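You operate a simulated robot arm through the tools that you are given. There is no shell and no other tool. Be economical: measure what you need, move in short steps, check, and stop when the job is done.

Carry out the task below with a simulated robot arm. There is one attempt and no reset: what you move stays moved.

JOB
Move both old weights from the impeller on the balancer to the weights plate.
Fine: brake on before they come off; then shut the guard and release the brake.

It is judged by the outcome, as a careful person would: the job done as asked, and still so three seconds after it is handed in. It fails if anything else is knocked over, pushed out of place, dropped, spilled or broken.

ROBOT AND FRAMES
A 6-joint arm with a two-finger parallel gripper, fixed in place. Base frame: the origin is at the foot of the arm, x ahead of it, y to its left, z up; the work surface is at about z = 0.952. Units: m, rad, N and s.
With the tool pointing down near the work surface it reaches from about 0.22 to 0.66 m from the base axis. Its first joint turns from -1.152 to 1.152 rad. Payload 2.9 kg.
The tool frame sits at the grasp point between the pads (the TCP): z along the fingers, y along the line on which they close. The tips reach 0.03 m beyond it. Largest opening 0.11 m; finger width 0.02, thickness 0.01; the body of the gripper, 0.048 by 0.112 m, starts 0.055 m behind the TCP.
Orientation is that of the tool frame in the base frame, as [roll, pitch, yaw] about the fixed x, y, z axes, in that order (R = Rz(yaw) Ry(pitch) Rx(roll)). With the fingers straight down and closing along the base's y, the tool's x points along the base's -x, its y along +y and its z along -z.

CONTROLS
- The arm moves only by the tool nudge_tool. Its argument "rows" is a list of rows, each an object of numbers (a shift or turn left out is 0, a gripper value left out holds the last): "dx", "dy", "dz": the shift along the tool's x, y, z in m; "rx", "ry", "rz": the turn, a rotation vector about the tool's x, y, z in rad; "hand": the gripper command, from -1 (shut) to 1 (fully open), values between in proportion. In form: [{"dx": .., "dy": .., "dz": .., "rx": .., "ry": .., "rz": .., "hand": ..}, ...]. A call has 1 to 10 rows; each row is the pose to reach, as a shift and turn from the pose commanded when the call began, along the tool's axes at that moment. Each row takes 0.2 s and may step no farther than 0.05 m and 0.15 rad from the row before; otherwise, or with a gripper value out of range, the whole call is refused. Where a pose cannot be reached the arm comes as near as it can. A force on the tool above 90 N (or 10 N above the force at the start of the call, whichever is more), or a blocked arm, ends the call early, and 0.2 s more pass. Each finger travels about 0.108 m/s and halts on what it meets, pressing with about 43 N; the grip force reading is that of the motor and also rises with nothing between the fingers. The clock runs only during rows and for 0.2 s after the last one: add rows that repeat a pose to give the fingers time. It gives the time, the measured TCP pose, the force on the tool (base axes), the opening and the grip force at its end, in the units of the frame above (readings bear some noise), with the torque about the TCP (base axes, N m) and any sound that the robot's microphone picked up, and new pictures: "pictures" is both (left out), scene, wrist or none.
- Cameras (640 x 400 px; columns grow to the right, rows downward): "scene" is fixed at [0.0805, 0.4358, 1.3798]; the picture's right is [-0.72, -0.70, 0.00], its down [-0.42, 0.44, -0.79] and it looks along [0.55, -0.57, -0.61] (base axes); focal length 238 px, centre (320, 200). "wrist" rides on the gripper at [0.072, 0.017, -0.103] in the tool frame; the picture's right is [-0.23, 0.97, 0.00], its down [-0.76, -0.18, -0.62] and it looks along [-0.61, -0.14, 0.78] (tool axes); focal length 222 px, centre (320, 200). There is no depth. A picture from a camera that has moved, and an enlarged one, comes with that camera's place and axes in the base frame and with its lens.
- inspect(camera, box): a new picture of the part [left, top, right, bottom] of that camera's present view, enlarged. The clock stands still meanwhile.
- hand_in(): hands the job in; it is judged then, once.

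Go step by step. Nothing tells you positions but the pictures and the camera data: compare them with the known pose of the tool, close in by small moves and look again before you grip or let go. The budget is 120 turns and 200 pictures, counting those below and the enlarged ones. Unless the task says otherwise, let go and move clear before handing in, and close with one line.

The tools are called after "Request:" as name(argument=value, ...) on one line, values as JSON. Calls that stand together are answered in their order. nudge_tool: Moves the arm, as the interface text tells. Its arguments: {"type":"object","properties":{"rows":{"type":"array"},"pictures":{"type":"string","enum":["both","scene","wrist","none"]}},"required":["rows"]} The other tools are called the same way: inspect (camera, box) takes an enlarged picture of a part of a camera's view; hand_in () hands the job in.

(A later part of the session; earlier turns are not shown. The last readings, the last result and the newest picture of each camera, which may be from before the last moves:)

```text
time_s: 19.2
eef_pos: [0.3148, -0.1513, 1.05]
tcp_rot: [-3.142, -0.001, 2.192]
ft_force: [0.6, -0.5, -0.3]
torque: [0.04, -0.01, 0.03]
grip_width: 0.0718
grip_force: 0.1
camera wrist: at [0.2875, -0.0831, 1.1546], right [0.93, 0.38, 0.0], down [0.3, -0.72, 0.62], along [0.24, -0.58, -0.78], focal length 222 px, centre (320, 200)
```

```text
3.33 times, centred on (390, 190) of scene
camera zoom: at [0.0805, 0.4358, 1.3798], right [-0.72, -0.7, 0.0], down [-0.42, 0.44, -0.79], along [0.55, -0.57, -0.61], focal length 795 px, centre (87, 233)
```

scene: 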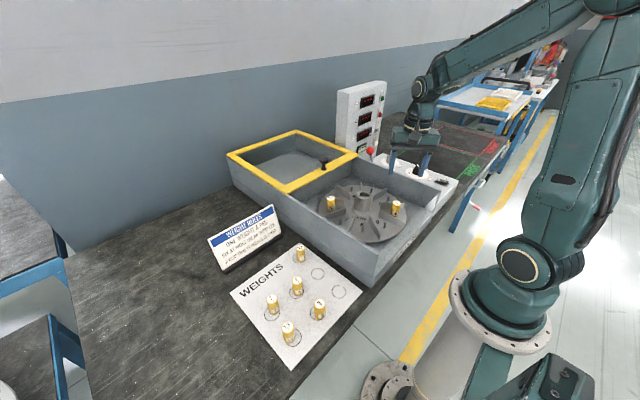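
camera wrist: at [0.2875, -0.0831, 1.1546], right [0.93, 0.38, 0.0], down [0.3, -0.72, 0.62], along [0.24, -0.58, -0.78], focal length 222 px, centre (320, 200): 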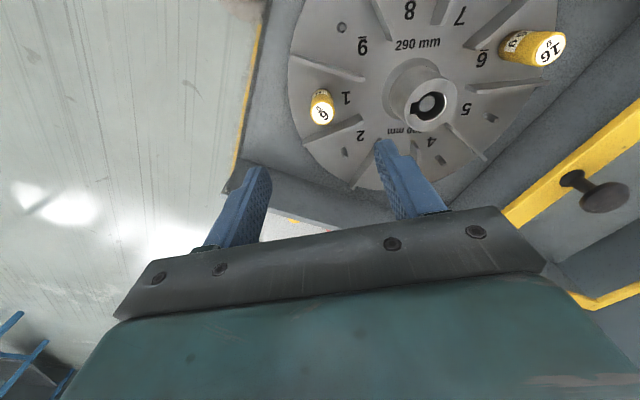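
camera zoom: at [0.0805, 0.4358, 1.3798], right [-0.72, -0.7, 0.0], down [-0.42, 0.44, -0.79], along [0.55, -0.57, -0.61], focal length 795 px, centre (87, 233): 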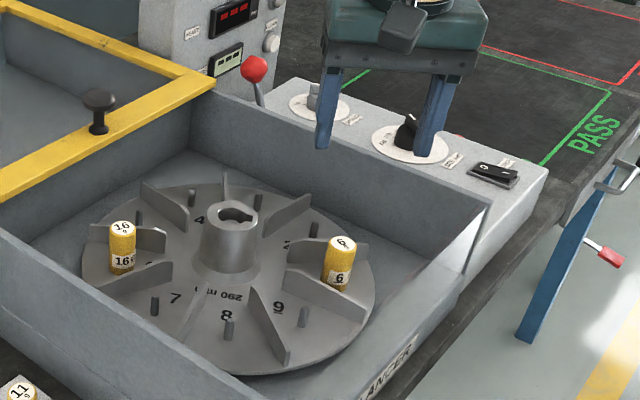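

The 6 g top is at about (0.3185,-0.149,0.918). I correct by 4 mm and descend partway for a check.

Request:
nudge_tool(rows=[{"dy": 0.0043, "dz": 0.03, "hand": 0.1}, {"dy": 0.0043, "dz": 0.06, "hand": 0.1}, {"dy": 0.0043, "dz": 0.09, "hand": 0.1}, {"dy": 0.0043, "dz": 0.108, "hand": 0.1}], pictures="both")

Request:
inspect(camera="wrist", box=[220, 60, 420, 220])

Request:
inspect(camera="scene", box=[330, 130, 450, 250])

```text
time_s: 20.2
eef_pos: [0.3174, -0.1497, 0.9413]
tcp_rot: [-3.141, -0.001, 2.191]
ft_force: [-0.6, 0.2, 0.5]
torque: [0.03, 0.02, -0.02]
grip_width: 0.0606
grip_force: 0.1
camera wrist: at [0.2903, -0.082, 1.0459], right [0.92, 0.38, 0.0], down [0.3, -0.72, 0.62], along [0.24, -0.58, -0.78], focal length 222 px, centre (320, 200)
```

scene: 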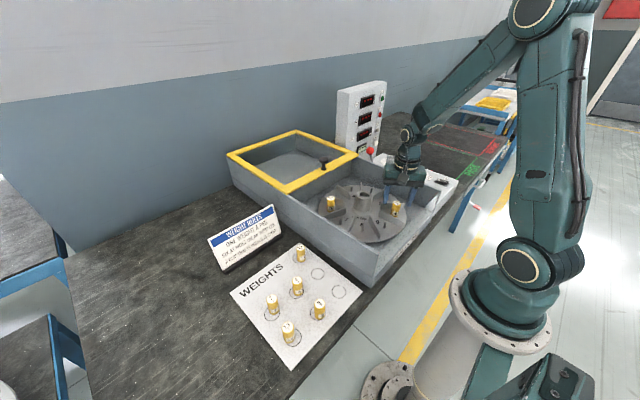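
wrist: 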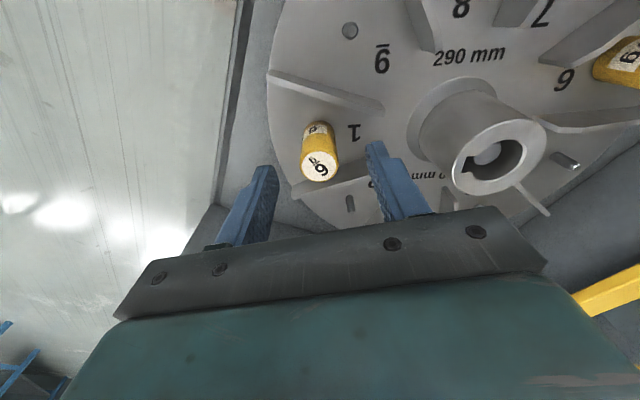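

```text
2.50 times, centred on (320, 140) of wrist
camera zoom: at [0.2903, -0.082, 1.0459], right [0.92, 0.38, 0.0], down [0.3, -0.72, 0.62], along [0.24, -0.58, -0.78], focal length 555 px, centre (320, 350)
```

zoom: 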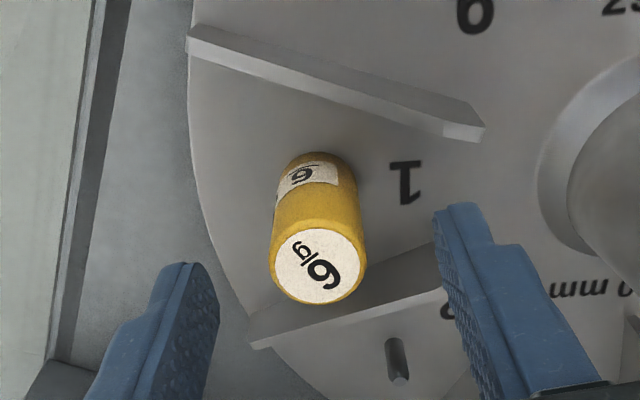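

```text
3.33 times, centred on (390, 190) of scene
camera zoom: at [0.0805, 0.4358, 1.3798], right [-0.72, -0.7, 0.0], down [-0.42, 0.44, -0.79], along [0.55, -0.57, -0.61], focal length 795 px, centre (87, 233)
```

zoom: 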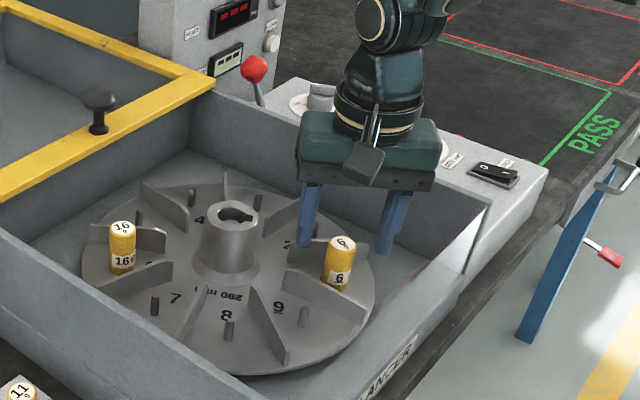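

The weight is centred between the fingers. I go 16 mm lower and close gently.

Request:
nudge_tool(rows=[{"dz": 0.008, "hand": 0.1}, {"dz": 0.017, "hand": 0.1}, {"dz": 0.017, "hand": -0.3}, {"dz": 0.017, "hand": -1}, {"dz": 0.017, "hand": -1}], pictures="wrist")

Request:
inspect(camera="scene", box=[330, 130, 450, 250])

```text
time_s: 21.4
eef_pos: [0.3184, -0.1479, 0.9253]
tcp_rot: [3.141, 0.001, 2.191]
ft_force: [0.5, 0.6, -0.8]
torque: [0.0, 0.01, 0.02]
grip_width: 0.0183
grip_force: 43.2
camera wrist: at [0.2907, -0.0806, 1.0295], right [0.92, 0.38, 0.0], down [0.3, -0.72, 0.62], along [0.24, -0.58, -0.78], focal length 222 px, centre (320, 200)
```

wrist: 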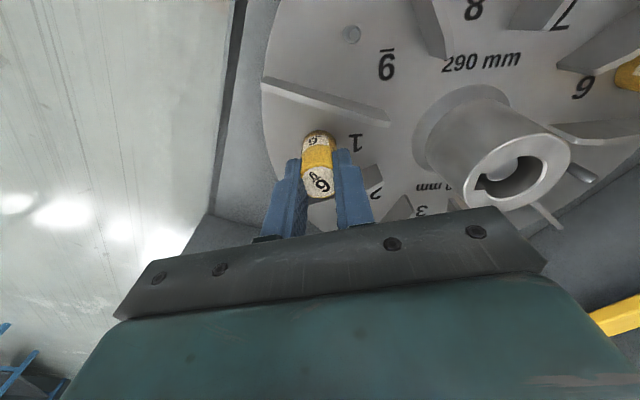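

```text
3.33 times, centred on (390, 190) of scene
camera zoom: at [0.0805, 0.4358, 1.3798], right [-0.72, -0.7, 0.0], down [-0.42, 0.44, -0.79], along [0.55, -0.57, -0.61], focal length 795 px, centre (87, 233)
```

zoom: 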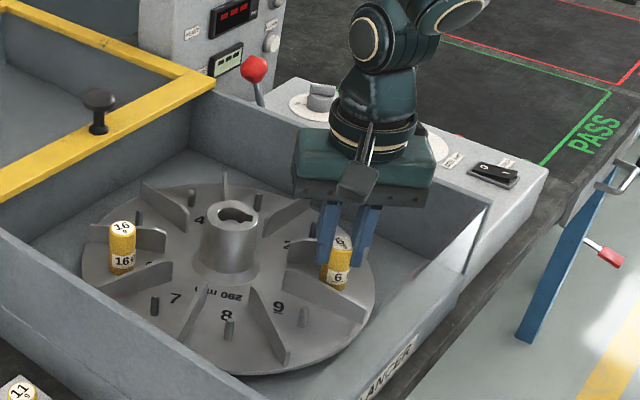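

Request:
inspect(camera="wrist", box=[260, 110, 390, 240])

```text
3.08 times, centred on (325, 175) of wrist
camera zoom: at [0.2907, -0.0806, 1.0295], right [0.92, 0.38, 0.0], down [0.3, -0.72, 0.62], along [0.24, -0.58, -0.78], focal length 684 px, centre (305, 277)
```

zoom: 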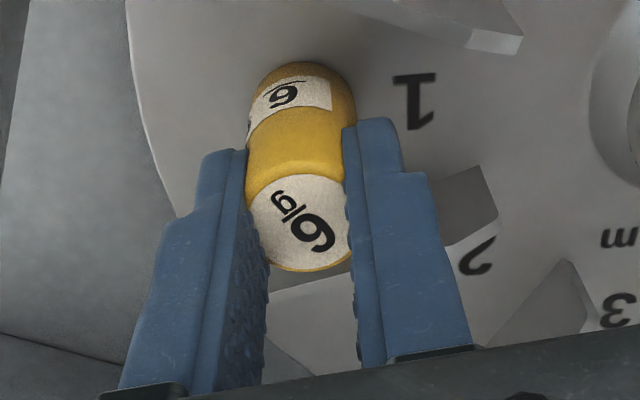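

Well gripped. Lifting straight up off the peg, slowly.

Request:
nudge_tool(rows=[{"dz": -0.005}, {"dz": -0.01}, {"dz": -0.015}, {"dz": -0.025}, {"dz": -0.04}, {"dz": -0.06}, {"dz": -0.09}, {"dz": -0.12}], pictures="both")

```text
time_s: 23.2
eef_pos: [0.3197, -0.1482, 1.0444]
tcp_rot: [-3.141, 0.001, 2.192]
ft_force: [-0.1, 0.0, -0.1]
torque: [-0.02, 0.0, 0.03]
grip_width: 0.017
grip_force: 43.0
camera wrist: at [0.2919, -0.0803, 1.1494], right [0.92, 0.38, 0.0], down [0.3, -0.72, 0.62], along [0.24, -0.58, -0.78], focal length 222 px, centre (320, 200)
```

scene: 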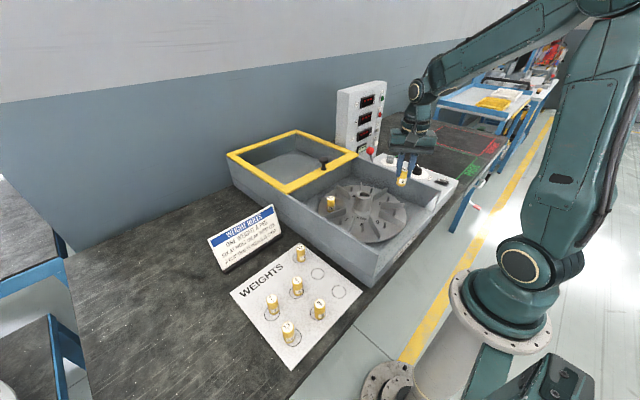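
wrist: 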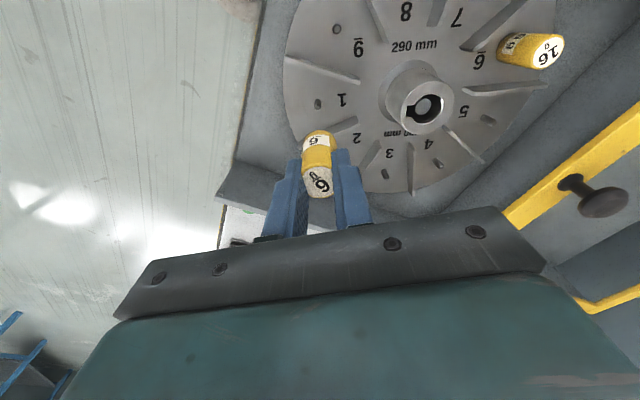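

The 6 g is off its peg. I raise it and carry it over toward the weights plate, then look.

Request:
nudge_tool(rows=[{"dz": -0.04}, {"dz": -0.06, "dx": 0.028, "dy": 0.022}, {"dz": -0.06, "dx": 0.06, "dy": 0.046}, {"dz": -0.06, "dx": 0.095, "dy": 0.073}, {"dz": -0.06, "dx": 0.13, "dy": 0.1}, {"dz": -0.06, "dx": 0.165, "dy": 0.127}, {"dz": -0.06, "dx": 0.2, "dy": 0.154}, {"dz": -0.06, "dx": 0.23, "dy": 0.18}], pictures="both")

Request:
inspect(camera="scene", box=[230, 170, 390, 370])

Request:
inspect(camera="wrist", box=[180, 0, 460, 250])

```text
time_s: 25.0
eef_pos: [0.33, 0.1443, 1.1052]
tcp_rot: [-3.14, -0.001, 2.191]
ft_force: [-0.5, 0.1, -0.5]
torque: [-0.04, 0.0, -0.01]
grip_width: 0.017
grip_force: 43.5
camera wrist: at [0.3029, 0.2124, 1.2089], right [0.92, 0.38, 0.0], down [0.3, -0.72, 0.62], along [0.24, -0.58, -0.78], focal length 222 px, centre (320, 200)
```

scene: 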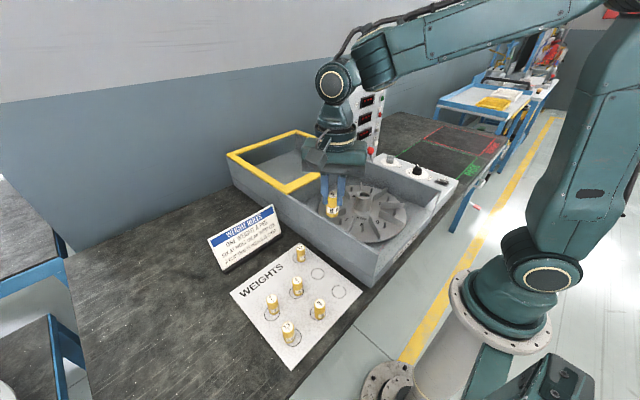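
wrist: 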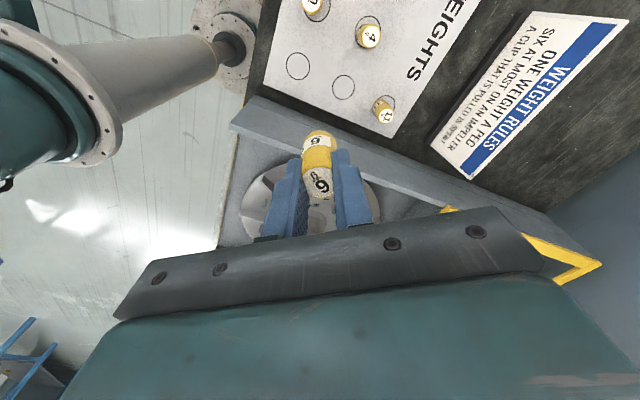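

```text
2.00 times, centred on (310, 270) of scene
camera zoom: at [0.0805, 0.4358, 1.3797], right [-0.72, -0.7, 0.0], down [-0.42, 0.44, -0.79], along [0.55, -0.57, -0.61], focal length 477 px, centre (340, 60)
```

zoom: 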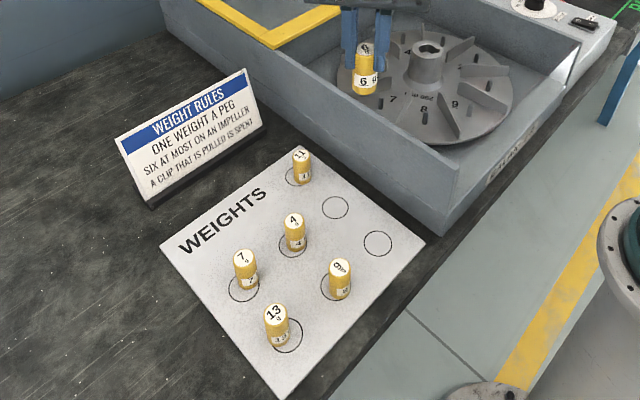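

```text
1.60 times, centred on (320, 125) of wrist
camera zoom: at [0.3029, 0.2124, 1.2089], right [0.92, 0.38, 0.0], down [0.3, -0.72, 0.62], along [0.24, -0.58, -0.78], focal length 355 px, centre (320, 320)
```

zoom: 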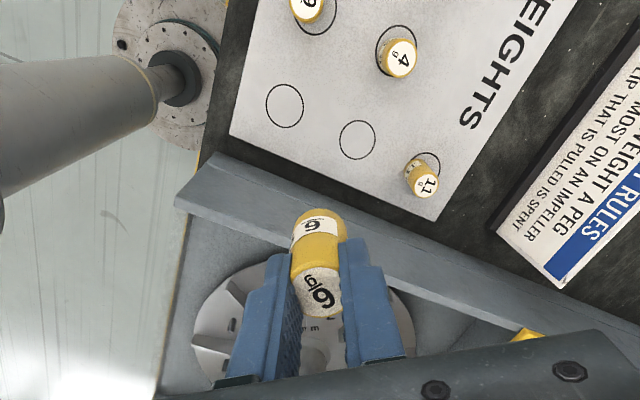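

The plate lies at z≈0.80 with empty circles at about (0.290,0.147) and (0.370,0.147). I turn the hand so its long side runs along x (clear of the box wall) and lower it partway over the nearer circle.

Request:
nudge_tool(rows=[{"dx": 0.006, "dy": -0.008, "dz": 0.02, "rz": 0.13}, {"dx": 0.012, "dy": -0.016, "dz": 0.04, "rz": 0.26}, {"dx": 0.018, "dy": -0.024, "dz": 0.06, "rz": 0.39}, {"dx": 0.0252, "dy": -0.0305, "dz": 0.08, "rz": 0.52}, {"dx": 0.0252, "dy": -0.0305, "dz": 0.11, "rz": 0.62}, {"dx": 0.0252, "dy": -0.0305, "dz": 0.145, "rz": 0.62}], pictures="both")

Request:
inspect(camera="scene", box=[250, 170, 390, 310])

Request:
inspect(camera="wrist", box=[200, 40, 440, 240])

```text
time_s: 26.4
eef_pos: [0.2913, 0.1467, 0.96]
tcp_rot: [-3.14, -0.002, 1.572]
ft_force: [-0.1, -0.2, 0.1]
torque: [-0.03, -0.02, 0.0]
grip_width: 0.0205
grip_force: 42.4
camera wrist: at [0.3097, 0.2183, 1.0639], right [0.97, -0.23, 0.0], down [-0.18, -0.76, 0.62], along [-0.14, -0.61, -0.78], focal length 222 px, centre (320, 200)
```

scene: 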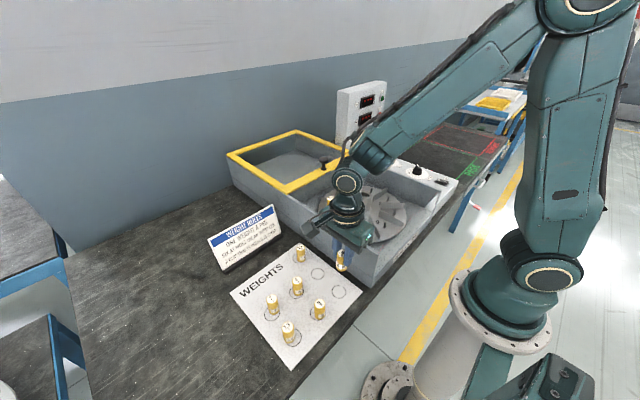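
wrist: 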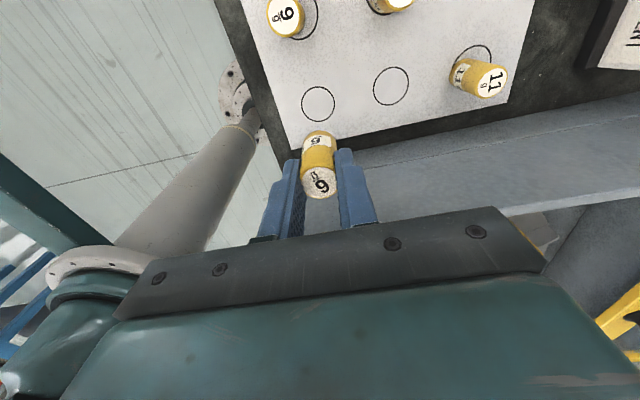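

```text
2.86 times, centred on (320, 240) of scene
camera zoom: at [0.0805, 0.4358, 1.3797], right [-0.72, -0.7, 0.0], down [-0.42, 0.44, -0.79], along [0.55, -0.57, -0.61], focal length 681 px, centre (320, 86)
```

zoom: 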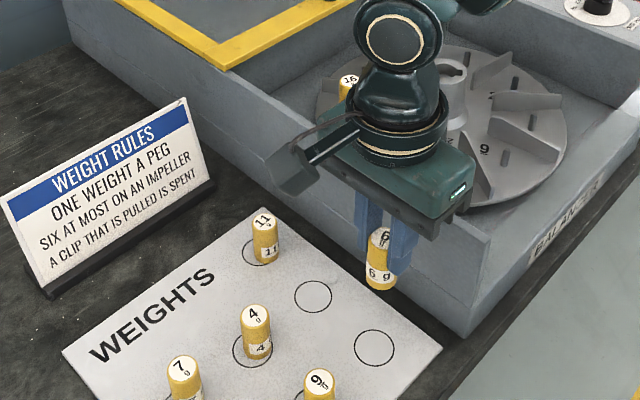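

```text
2.00 times, centred on (320, 140) of wrist
camera zoom: at [0.3097, 0.2183, 1.0639], right [0.97, -0.23, 0.0], down [-0.18, -0.76, 0.62], along [-0.14, -0.61, -0.78], focal length 444 px, centre (320, 320)
```

zoom: 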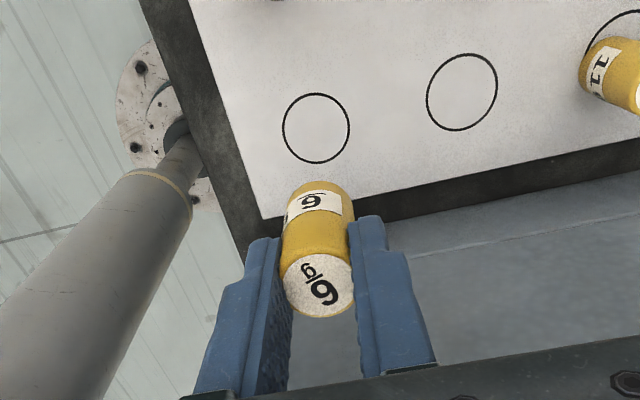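

Aligned with the circle within a millimetre. Lowering to just above the plate.

Request:
nudge_tool(rows=[{"dz": 0.03}, {"dz": 0.06}, {"dz": 0.085}, {"dz": 0.095}], pictures="wrist")

Request:
inspect(camera="scene", box=[270, 200, 390, 320])

```text
time_s: 27.4
eef_pos: [0.2918, 0.1459, 0.8652]
tcp_rot: [3.141, 0.0, 1.573]
ft_force: [0.0, 0.6, -0.3]
torque: [-0.01, 0.02, 0.01]
grip_width: 0.0208
grip_force: 43.5
camera wrist: at [0.3092, 0.218, 0.9691], right [0.97, -0.23, 0.0], down [-0.18, -0.76, 0.62], along [-0.14, -0.61, -0.78], focal length 222 px, centre (320, 200)
```

wrist: 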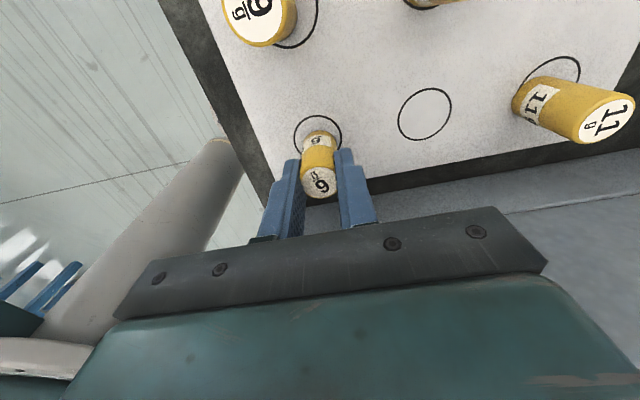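

```text
3.33 times, centred on (330, 260) of scene
camera zoom: at [0.0805, 0.4358, 1.3798], right [-0.72, -0.7, 0.0], down [-0.42, 0.44, -0.79], along [0.55, -0.57, -0.61], focal length 795 px, centre (287, 0)
```

zoom: 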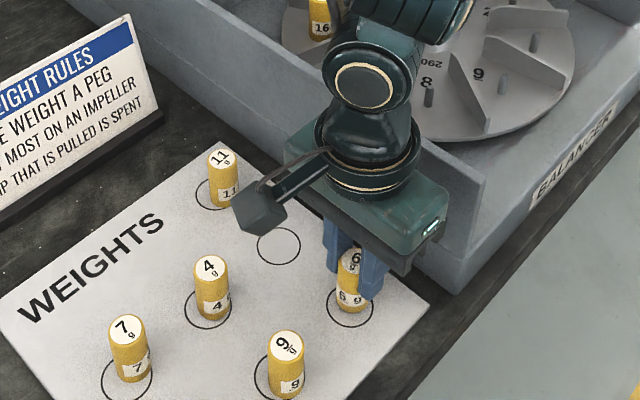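

Just above the plate. Lowering in small steps until light contact.

Request:
nudge_tool(rows=[{"dz": 0.003}, {"dz": 0.006}, {"dz": 0.009}, {"dz": 0.011}], pictures="none")

Request:
inspect(camera="scene", box=[300, 230, 390, 320])

Request:
inspect(camera="wrist", box=[260, 90, 390, 220])

```text
time_s: 28.4
eef_pos: [0.2918, 0.148, 0.8591]
tcp_rot: [3.139, -0.001, 1.571]
ft_force: [-5.6, -4.3, 22.9]
torque: [-0.17, 0.33, 0.0]
grip_width: 0.0207
grip_force: 43.2
stopped in row 4: the force on the tool passed its limit at 101 N (the readings are from after the stop); the commanded pose is now the measured one
```

```text
4.44 times, centred on (345, 275) of scene
camera zoom: at [0.0801, 0.4356, 1.3798], right [-0.72, -0.7, 0.0], down [-0.42, 0.44, -0.79], along [0.55, -0.57, -0.61], focal length 1060 px, centre (209, -133)
```

zoom: 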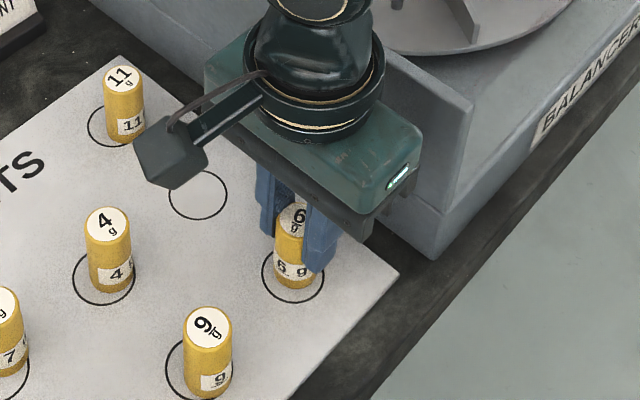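

```text
3.08 times, centred on (325, 155) of wrist
camera zoom: at [0.3095, 0.2184, 0.9633], right [0.97, -0.23, 0.0], down [-0.18, -0.76, 0.62], along [-0.14, -0.61, -0.78], focal length 684 px, centre (305, 338)
```

zoom: 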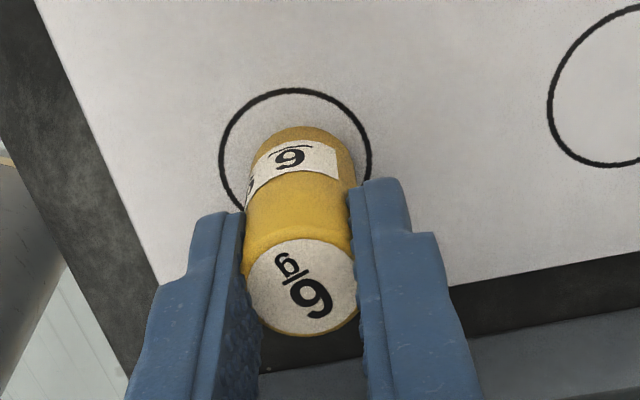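

The weight stands on the plate inside the circle. I relieve the press by a millimetre, open, and rise.

Request:
nudge_tool(rows=[{"dz": -0.001}, {"dz": -0.001, "hand": -0.4}, {"dz": -0.001, "hand": -0.2}, {"dz": -0.001, "hand": -0.1}, {"dz": -0.02}, {"dz": -0.06}, {"dz": -0.1}, {"dz": -0.14}], pictures="both")

Request:
inspect(camera="scene", box=[240, 220, 390, 370])

```text
time_s: 30.1
eef_pos: [0.2914, 0.1485, 0.9993]
tcp_rot: [3.137, -0.001, 1.569]
ft_force: [-0.7, 0.2, 0.5]
torque: [-0.01, 0.03, 0.0]
grip_width: 0.0499
grip_force: 0.1
camera wrist: at [0.3089, 0.2196, 1.103], right [0.97, -0.23, 0.0], down [-0.18, -0.76, 0.62], along [-0.14, -0.61, -0.78], focal length 222 px, centre (320, 200)
```

scene: 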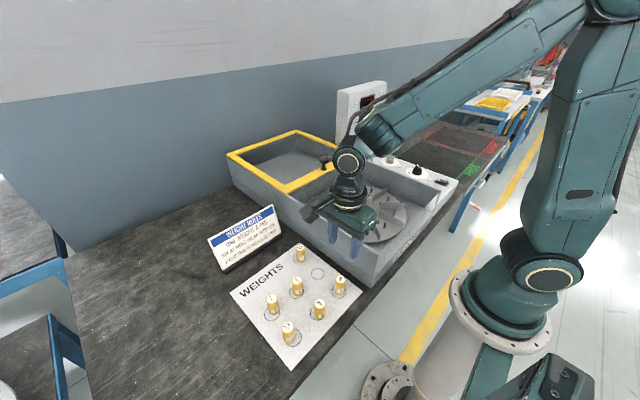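
wrist: 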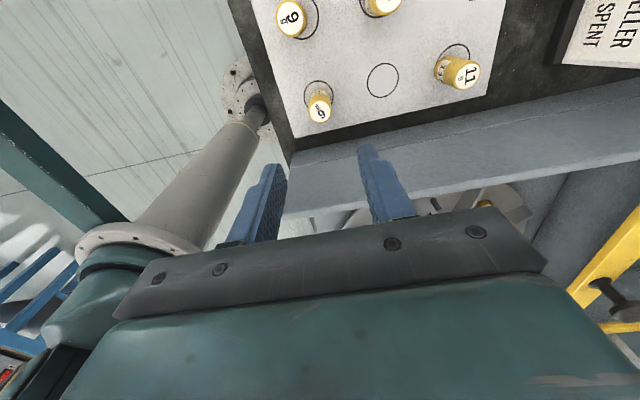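

```text
2.67 times, centred on (315, 295) of scene
camera zoom: at [0.0805, 0.4358, 1.3798], right [-0.72, -0.7, 0.0], down [-0.42, 0.44, -0.79], along [0.55, -0.57, -0.61], focal length 636 px, centre (333, -53)
```

zoom: 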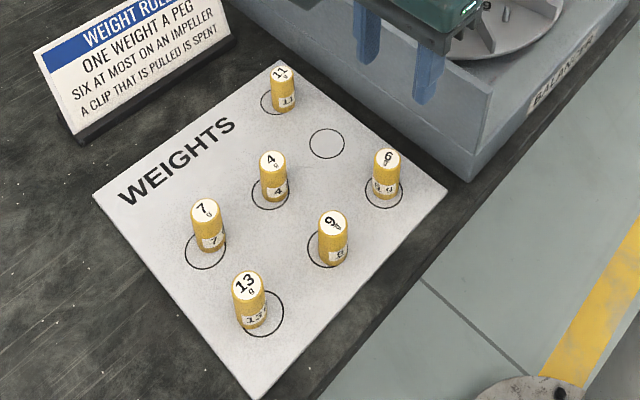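

The 6 g stands in its circle. Now to above the 16 g near (0.482,-0.031), with the hand turned to close radially there.

Request:
nudge_tool(rows=[{"dz": -0.045}, {"dz": -0.09, "hand": 0.1}, {"dx": -0.03, "dy": 0.03, "dz": -0.1, "rz": -0.12}, {"dx": -0.06, "dy": 0.06, "dz": -0.1, "rz": -0.25}, {"dx": -0.09, "dy": 0.09, "dz": -0.1, "rz": -0.38}, {"dx": -0.12, "dy": 0.12, "dz": -0.1, "rz": -0.51}, {"dx": -0.15, "dy": 0.15, "dz": -0.1, "rz": -0.64}, {"dx": -0.1795, "dy": 0.18, "dz": -0.1, "rz": -0.77}, {"dx": -0.1795, "dy": 0.19, "dz": -0.06, "rz": -0.77}], pictures="both")

Request:
inspect(camera="wrist", box=[220, 60, 420, 220])

Request:
inspect(camera="scene", box=[290, 130, 430, 250])

```text
time_s: 32.1
eef_pos: [0.4854, -0.0317, 1.0582]
tcp_rot: [3.139, 0.002, 2.342]
ft_force: [0.2, 0.3, 0.3]
torque: [-0.01, -0.02, 0.01]
grip_width: 0.0606
grip_force: 0.1
camera wrist: at [0.4476, 0.0299, 1.1626], right [0.86, 0.52, 0.0], down [0.4, -0.67, 0.62], along [0.32, -0.53, -0.78], focal length 222 px, centre (320, 200)
```

scene: 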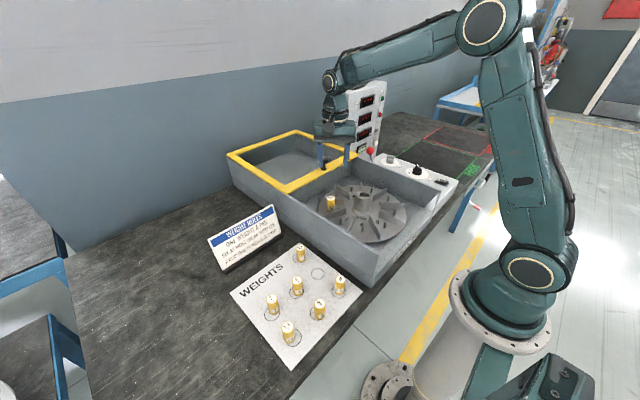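
wrist: 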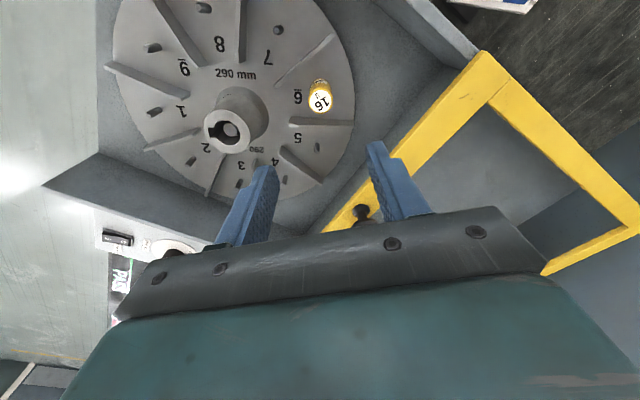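

```text
2.50 times, centred on (320, 140) of wrist
camera zoom: at [0.4476, 0.0299, 1.1626], right [0.86, 0.52, 0.0], down [0.4, -0.67, 0.62], along [0.32, -0.53, -0.78], focal length 555 px, centre (320, 350)
```

zoom: 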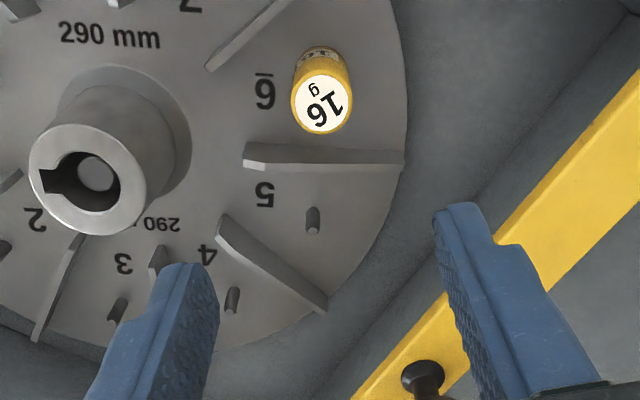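

```text
3.33 times, centred on (360, 190) of scene
camera zoom: at [0.0805, 0.4358, 1.3798], right [-0.72, -0.7, 0.0], down [-0.42, 0.44, -0.79], along [0.55, -0.57, -0.61], focal length 795 px, centre (187, 233)
```

zoom: 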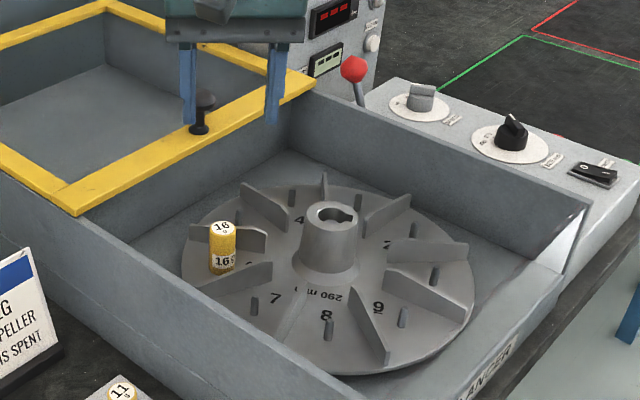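

The 16 g top is at about (0.480,-0.023,0.92). Correct by ~1 cm and descend to just above.

Request:
nudge_tool(rows=[{"dx": 0.0102, "dy": 0.0023, "dz": 0.03}, {"dx": 0.0102, "dy": 0.0023, "dz": 0.06}, {"dx": 0.0102, "dy": 0.0023, "dz": 0.09}, {"dx": 0.0102, "dy": 0.0023, "dz": 0.114}], pictures="wrist")

Request:
inspect(camera="wrist", box=[220, 60, 420, 220])

Request:
inspect(camera="scene", box=[290, 130, 430, 250])

```text
time_s: 33.1
eef_pos: [0.478, -0.022, 0.9438]
tcp_rot: [3.137, 0.001, 2.341]
ft_force: [0.3, 0.7, 0.4]
torque: [-0.01, 0.0, 0.02]
grip_width: 0.0604
grip_force: 0.1
camera wrist: at [0.4408, 0.0407, 1.0481], right [0.86, 0.52, 0.0], down [0.4, -0.67, 0.62], along [0.32, -0.53, -0.78], focal length 222 px, centre (320, 200)
```

wrist: 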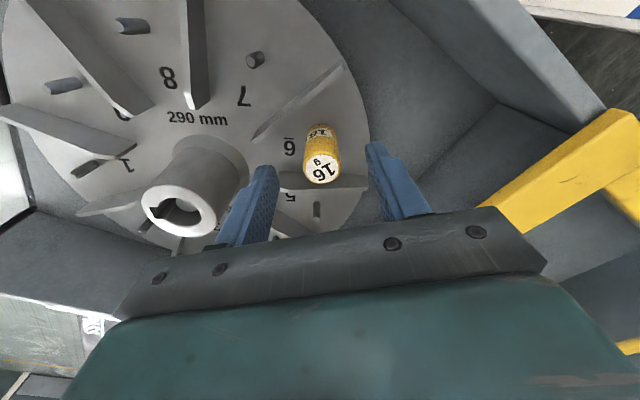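

```text
2.50 times, centred on (320, 140) of wrist
camera zoom: at [0.4408, 0.0407, 1.0481], right [0.86, 0.52, 0.0], down [0.4, -0.67, 0.62], along [0.32, -0.53, -0.78], focal length 555 px, centre (320, 350)
```

zoom: 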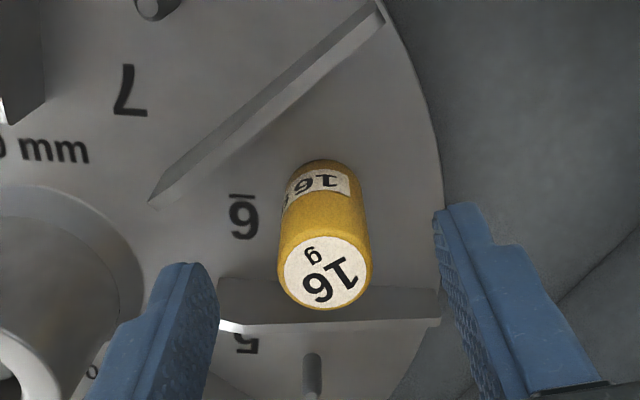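

```text
3.33 times, centred on (360, 190) of scene
camera zoom: at [0.0805, 0.4358, 1.3798], right [-0.72, -0.7, 0.0], down [-0.42, 0.44, -0.79], along [0.55, -0.57, -0.61], focal length 795 px, centre (187, 233)
```

zoom: 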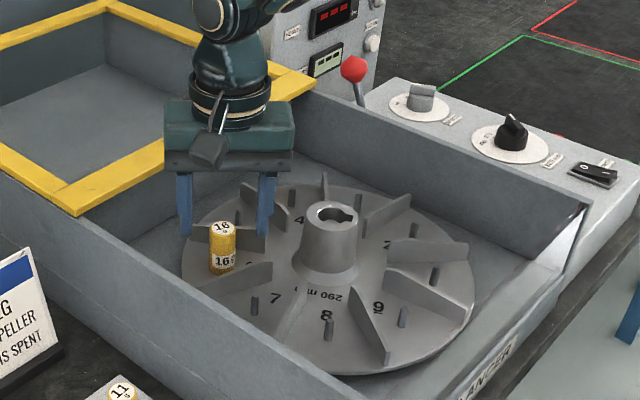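

Centred. I descend the last 18 mm and close.

Request:
nudge_tool(rows=[{"dx": -0.001, "dy": 0.0015, "dz": 0.008, "hand": -0.1}, {"dx": -0.001, "dy": 0.0015, "dz": 0.018, "hand": -0.1}, {"dx": -0.001, "dy": 0.0015, "dz": 0.018, "hand": -0.5}, {"dx": -0.001, "dy": 0.0015, "dz": 0.018, "hand": -1}, {"dx": -0.001, "dy": 0.0015, "dz": 0.018, "hand": -1}], pictures="none")

Request:
inspect(camera="wrist", box=[260, 110, 390, 240])

```text
time_s: 34.4
eef_pos: [0.4808, -0.021, 0.9278]
tcp_rot: [3.137, 0.003, 2.341]
ft_force: [0.9, -0.2, -0.3]
torque: [0.0, -0.01, -0.02]
grip_width: 0.0232
grip_force: 43.3
```

```text
3.08 times, centred on (325, 175) of wrist
camera zoom: at [0.4433, 0.0406, 1.0312], right [0.86, 0.52, 0.0], down [0.4, -0.67, 0.62], along [0.32, -0.53, -0.78], focal length 684 px, centre (305, 277)
```

zoom: 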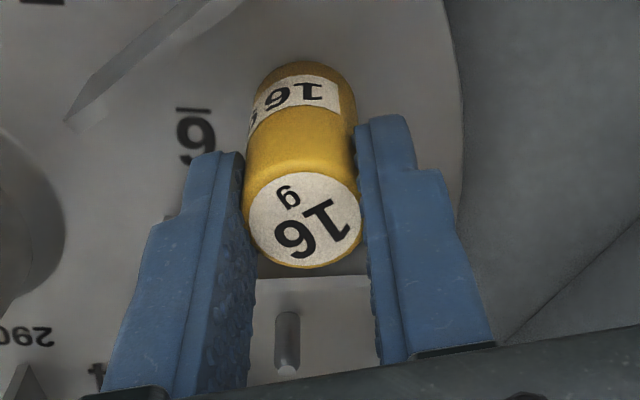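

Gripped. Lifting straight up off the peg.

Request:
nudge_tool(rows=[{"dz": -0.005}, {"dz": -0.01}, {"dz": -0.015}, {"dz": -0.025}, {"dz": -0.04}, {"dz": -0.07}, {"dz": -0.11}, {"dz": -0.15}, {"dz": -0.175}], pictures="both")

```text
time_s: 36.4
eef_pos: [0.4793, -0.0238, 1.1024]
tcp_rot: [3.138, 0.003, 2.339]
ft_force: [-0.2, 0.6, -0.4]
torque: [0.02, -0.03, 0.01]
grip_width: 0.0232
grip_force: 43.2
camera wrist: at [0.4415, 0.0386, 1.2063], right [0.86, 0.52, 0.0], down [0.4, -0.67, 0.62], along [0.32, -0.53, -0.78], focal length 222 px, centre (320, 200)
```

scene: 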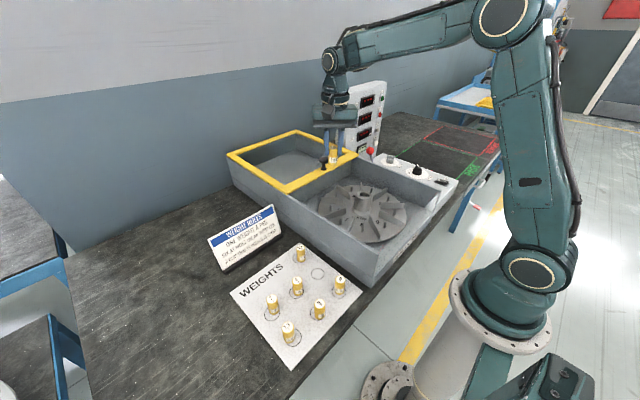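
wrist: 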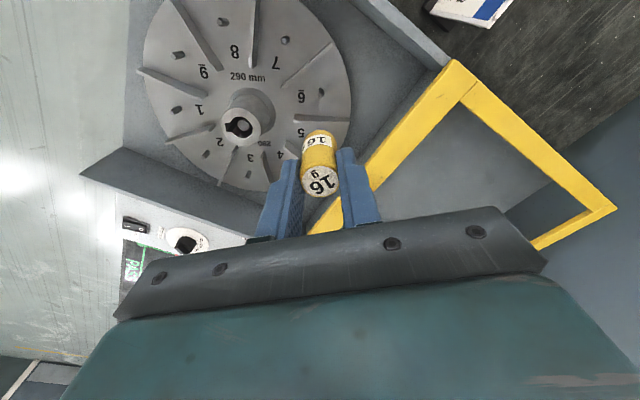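

Both pegs are bare. Carrying the 16 g to the second empty circle (0.3705,0.148), turning the hand along x again.

Request:
nudge_tool(rows=[{"dx": 0.033, "dy": 0.007, "rz": 0.128}, {"dx": 0.066, "dy": 0.014, "rz": 0.256}, {"dx": 0.1, "dy": 0.021, "rz": 0.384}, {"dx": 0.133, "dy": 0.028, "rz": 0.512}, {"dx": 0.166, "dy": 0.035, "rz": 0.64}, {"dx": 0.1991, "dy": 0.0408, "rz": 0.768}, {"dx": 0.1991, "dy": 0.0408, "dz": 0.04, "rz": 0.768}, {"dx": 0.1991, "dy": 0.0408, "dz": 0.08, "rz": 0.768}, {"dx": 0.1991, "dy": 0.0408, "dz": 0.12, "rz": 0.768}, {"dx": 0.1991, "dy": 0.0408, "dz": 0.142, "rz": 0.768}], pictures="both")

Request:
inspect(camera="wrist", box=[200, 40, 440, 240])

```text
time_s: 38.5
eef_pos: [0.3697, 0.1502, 0.9595]
tcp_rot: [3.139, -0.002, 1.572]
ft_force: [0.3, 0.0, 0.2]
torque: [0.02, -0.03, 0.02]
grip_width: 0.0234
grip_force: 42.7
camera wrist: at [0.3872, 0.2202, 1.0636], right [0.97, -0.23, 0.0], down [-0.18, -0.76, 0.62], along [-0.14, -0.61, -0.78], focal length 222 px, centre (320, 200)
```

scene: 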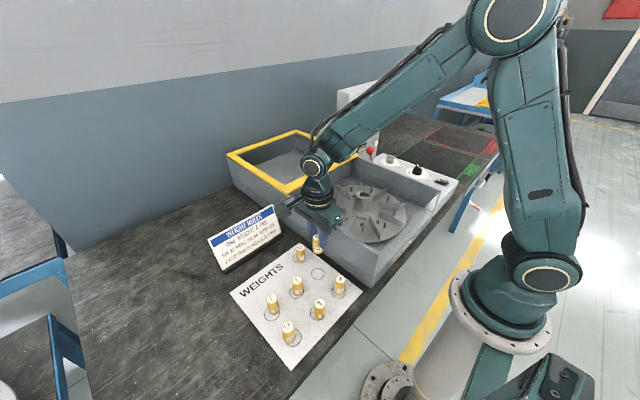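
wrist: 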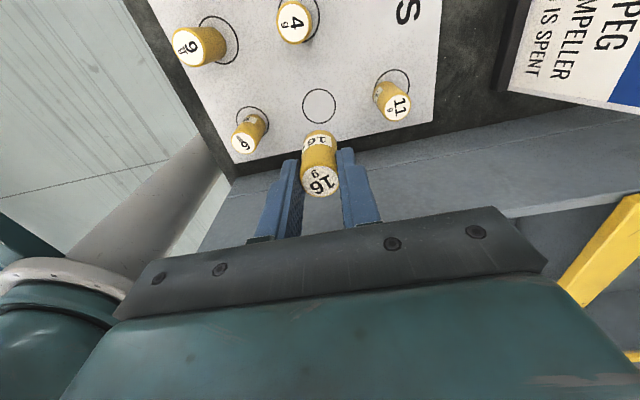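

```text
2.00 times, centred on (320, 140) of wrist
camera zoom: at [0.3872, 0.2202, 1.0636], right [0.97, -0.23, 0.0], down [-0.18, -0.76, 0.62], along [-0.14, -0.61, -0.78], focal length 444 px, centre (320, 320)
```

zoom: 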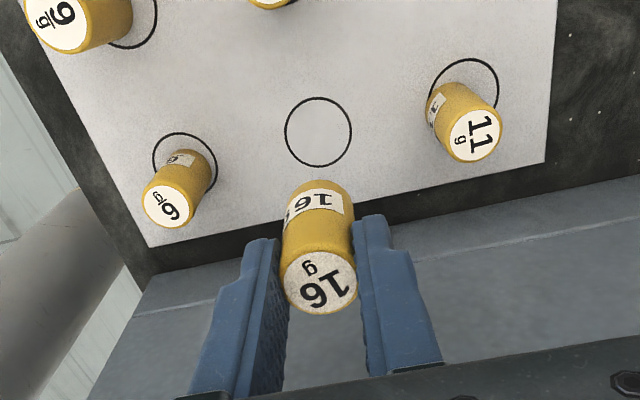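

Aligned. Lowering, then final small steps to light contact.

Request:
nudge_tool(rows=[{"dx": -0.002, "dz": 0.03}, {"dx": -0.002, "dz": 0.06}, {"dx": -0.002, "dz": 0.085}, {"dx": -0.002, "dz": 0.091}, {"dx": -0.002, "dz": 0.093}, {"dx": -0.002, "dz": 0.095}], pictures="none")

Request:
inspect(camera="wrist", box=[240, 80, 400, 220])

Request:
inspect(camera="scene", box=[270, 220, 380, 320])

```text
time_s: 40.0
eef_pos: [0.3688, 0.1457, 0.8652]
tcp_rot: [3.139, -0.003, 1.573]
ft_force: [0.1, -0.5, 0.5]
torque: [0.03, 0.01, -0.01]
grip_width: 0.0231
grip_force: 43.5
```

```text
2.86 times, centred on (320, 150) of wrist
camera zoom: at [0.3872, 0.2178, 0.9688], right [0.97, -0.22, 0.0], down [-0.18, -0.76, 0.62], along [-0.14, -0.61, -0.78], focal length 635 px, centre (320, 343)
```

zoom: 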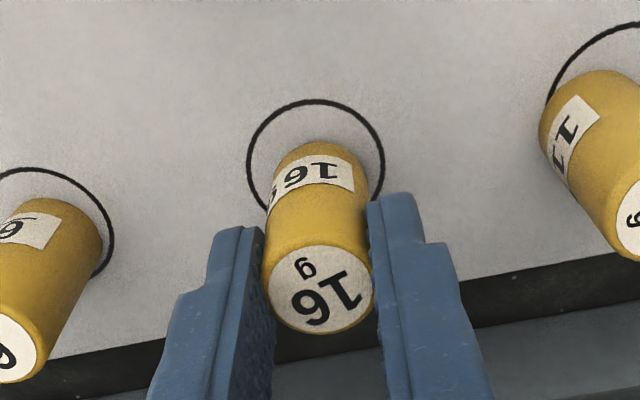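

```text
4.00 times, centred on (325, 270) of scene
camera zoom: at [0.0805, 0.4358, 1.3798], right [-0.72, -0.7, 0.0], down [-0.42, 0.44, -0.79], along [0.55, -0.57, -0.61], focal length 954 px, centre (300, -80)
```

zoom: 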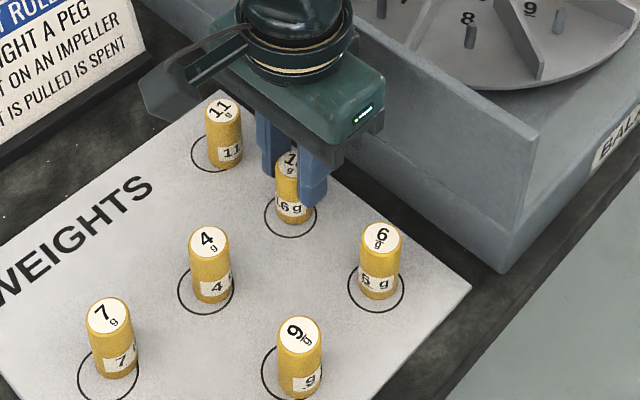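

Request:
nudge_tool(rows=[{"dx": 0.003, "dy": 0.001}, {"dx": 0.003, "dy": 0.001, "dz": 0.001}, {"dx": 0.003, "dy": 0.001, "dz": 0.002}, {"dx": 0.003, "dy": 0.001, "dz": 0.003}], pictures="none")

```text
time_s: 41.0
eef_pos: [0.3711, 0.1497, 0.8622]
tcp_rot: [3.139, 0.0, 1.572]
ft_force: [-3.5, -2.5, 11.2]
torque: [-0.21, 0.2, 0.0]
grip_width: 0.0231
grip_force: 43.3
```

Light contact (11 N): the 16 g rests on the plate. I release and rise.

Request:
nudge_tool(rows=[{"dz": 0.0}, {"hand": -0.4}, {"hand": -0.2}, {"hand": -0.2}, {"dz": -0.02}, {"dz": -0.06}, {"dz": -0.1}, {"dz": -0.14}, {"dz": -0.19}, {"dz": -0.23}], pictures="both")

Request:
inspect(camera="scene", box=[240, 220, 390, 370])

Request:
inspect(camera="wrist", box=[200, 0, 440, 200])

```text
time_s: 43.1
eef_pos: [0.3676, 0.149, 1.0916]
tcp_rot: [3.14, 0.001, 1.573]
ft_force: [-0.7, -0.2, -0.4]
torque: [0.04, 0.04, 0.0]
grip_width: 0.044
grip_force: 0.1
camera wrist: at [0.386, 0.2204, 1.1961], right [0.97, -0.22, 0.0], down [-0.18, -0.76, 0.62], along [-0.14, -0.61, -0.78], focal length 222 px, centre (320, 200)
```

scene: 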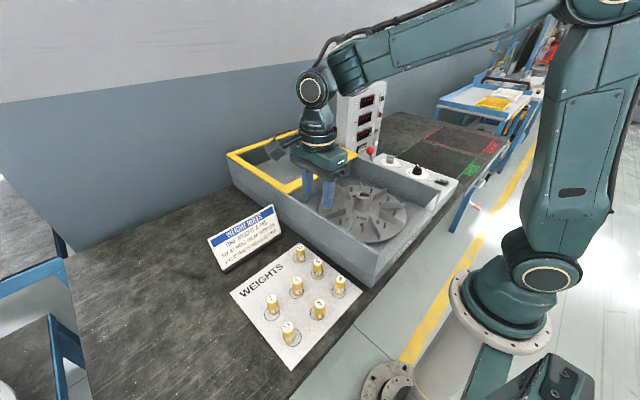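
wrist: 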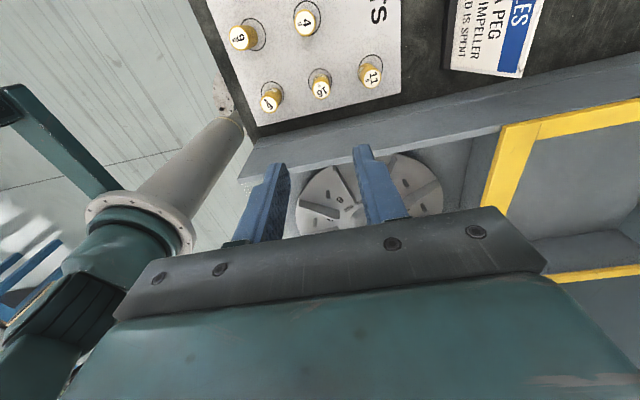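

```text
2.67 times, centred on (315, 295) of scene
camera zoom: at [0.0805, 0.4358, 1.3798], right [-0.72, -0.7, 0.0], down [-0.42, 0.44, -0.79], along [0.55, -0.57, -0.61], focal length 636 px, centre (333, -53)
```

zoom: 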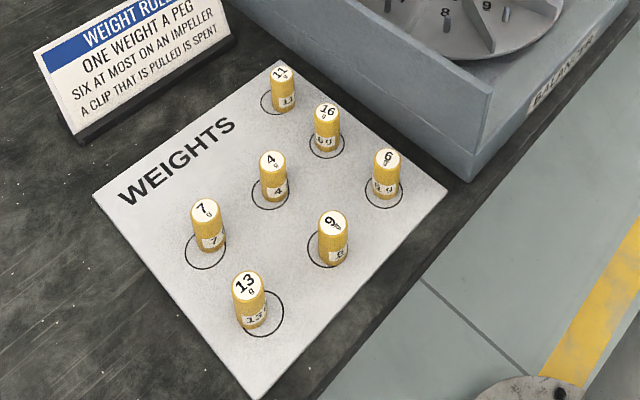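

```text
2.00 times, centred on (320, 100) of wrist
camera zoom: at [0.386, 0.2204, 1.1961], right [0.97, -0.22, 0.0], down [-0.18, -0.76, 0.62], along [-0.14, -0.61, -0.78], focal length 444 px, centre (320, 400)
```

zoom: 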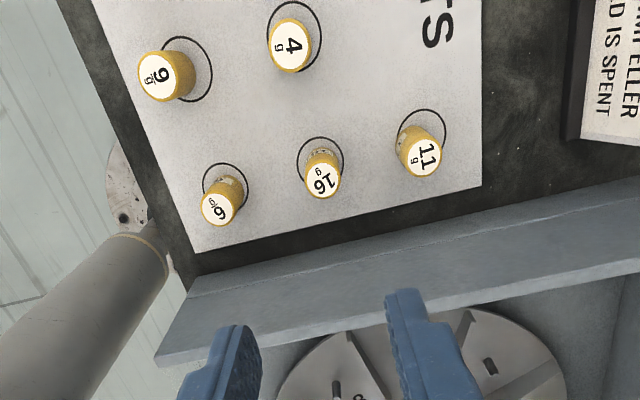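

Both weights stand on the plate. Next I return to the guard's knob (about (0.580,-0.100)), turning the hand back to close along y.

Request:
nudge_tool(rows=[{"dz": -0.01, "rz": -0.145, "hand": 0.3}, {"dx": -0.02, "dy": 0.017, "dz": -0.01, "rz": -0.29}, {"dx": -0.05, "dy": 0.04, "dz": -0.01, "rz": -0.435}, {"dx": -0.08, "dy": 0.065, "dz": -0.01, "rz": -0.58}, {"dx": -0.11, "dy": 0.09, "dz": -0.01, "rz": -0.725}, {"dx": -0.14, "dy": 0.12, "dz": -0.01, "rz": -0.87}, {"dx": -0.17, "dy": 0.145, "dz": -0.01, "rz": -1.015}, {"dx": -0.2, "dy": 0.17, "dz": -0.01, "rz": -1.16}, {"dx": -0.225, "dy": 0.195, "dz": -0.01, "rz": -1.305}, {"dx": -0.249, "dy": 0.212, "dz": -0.01, "rz": -1.45}], pictures="none")

Request:
nudge_tool(rows=[{"rz": -0.118}, {"rz": -0.118, "dz": 0.03}], pictures="both")

Request:
inspect(camera="wrist", box=[220, 60, 420, 220])

```text
time_s: 45.4
eef_pos: [0.583, -0.1006, 1.1036]
tcp_rot: [3.138, 0.003, 3.026]
ft_force: [1.0, 0.3, 0.1]
torque: [0.02, 0.02, 0.01]
grip_width: 0.0714
grip_force: 0.1
```

```text
time_s: 46.0
eef_pos: [0.5839, -0.1, 1.0716]
tcp_rot: [3.14, 0.003, -3.141]
ft_force: [0.2, -0.4, 0.3]
torque: [-0.02, 0.0, 0.01]
grip_width: 0.0714
grip_force: 0.1
camera wrist: at [0.5125, -0.0839, 1.176], right [0.23, 0.97, 0.0], down [0.76, -0.18, 0.63], along [0.61, -0.14, -0.78], focal length 222 px, centre (320, 200)
```

scene: 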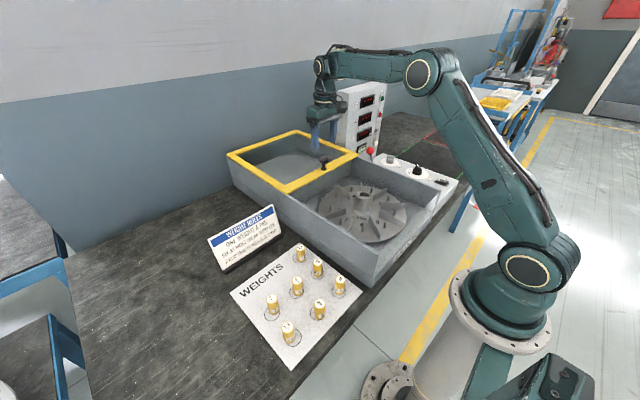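
wrist: 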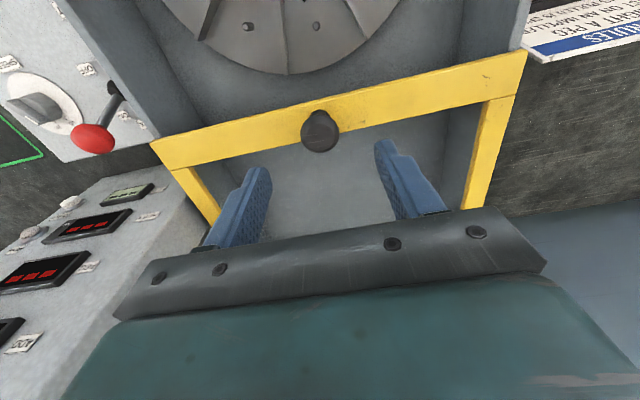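

```text
2.50 times, centred on (320, 140) of wrist
camera zoom: at [0.5125, -0.0839, 1.176], right [0.23, 0.97, 0.0], down [0.76, -0.18, 0.63], along [0.61, -0.14, -0.78], focal length 555 px, centre (320, 350)
```

zoom: 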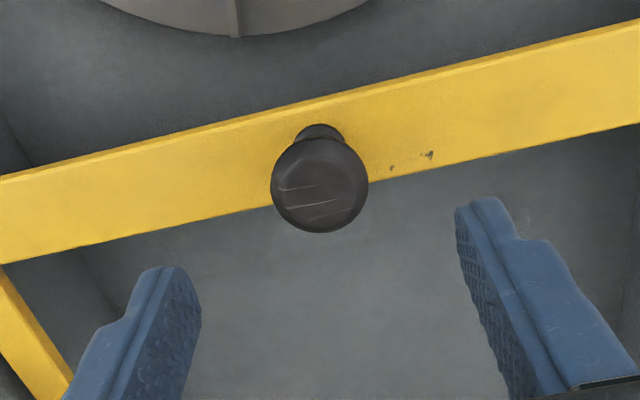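

The knob is centred. Descend, grip it and draw the guard back to -x.

Request:
nudge_tool(rows=[{"dx": 0.001, "dz": 0.03}, {"dx": 0.001, "dz": 0.06}, {"dx": 0.001, "dz": 0.071}, {"dx": 0.001, "dz": 0.071, "hand": -0.2}, {"dx": 0.001, "dz": 0.071, "hand": -1}, {"dx": 0.001, "dz": 0.071, "hand": -1}], pictures="wrist")

```text
time_s: 47.4
eef_pos: [0.5833, -0.0999, 0.999]
tcp_rot: [-3.141, 0.003, 3.138]
ft_force: [1.3, -8.5, -2.8]
torque: [-0.39, -0.37, 0.0]
grip_width: 0.0344
grip_force: 45.0
camera wrist: at [0.511, -0.0842, 1.1038], right [0.23, 0.97, 0.0], down [0.76, -0.18, 0.63], along [0.61, -0.14, -0.78], focal length 222 px, centre (320, 200)
```

wrist: 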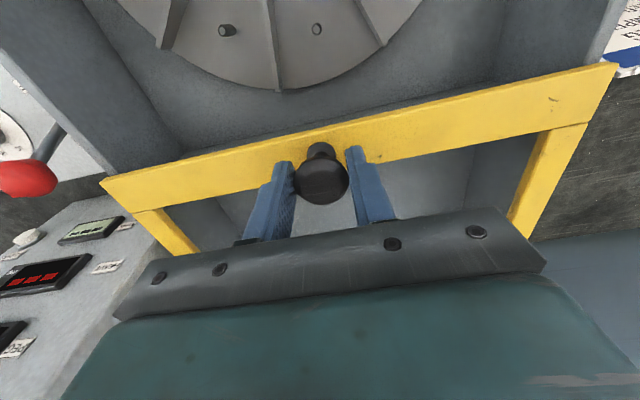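

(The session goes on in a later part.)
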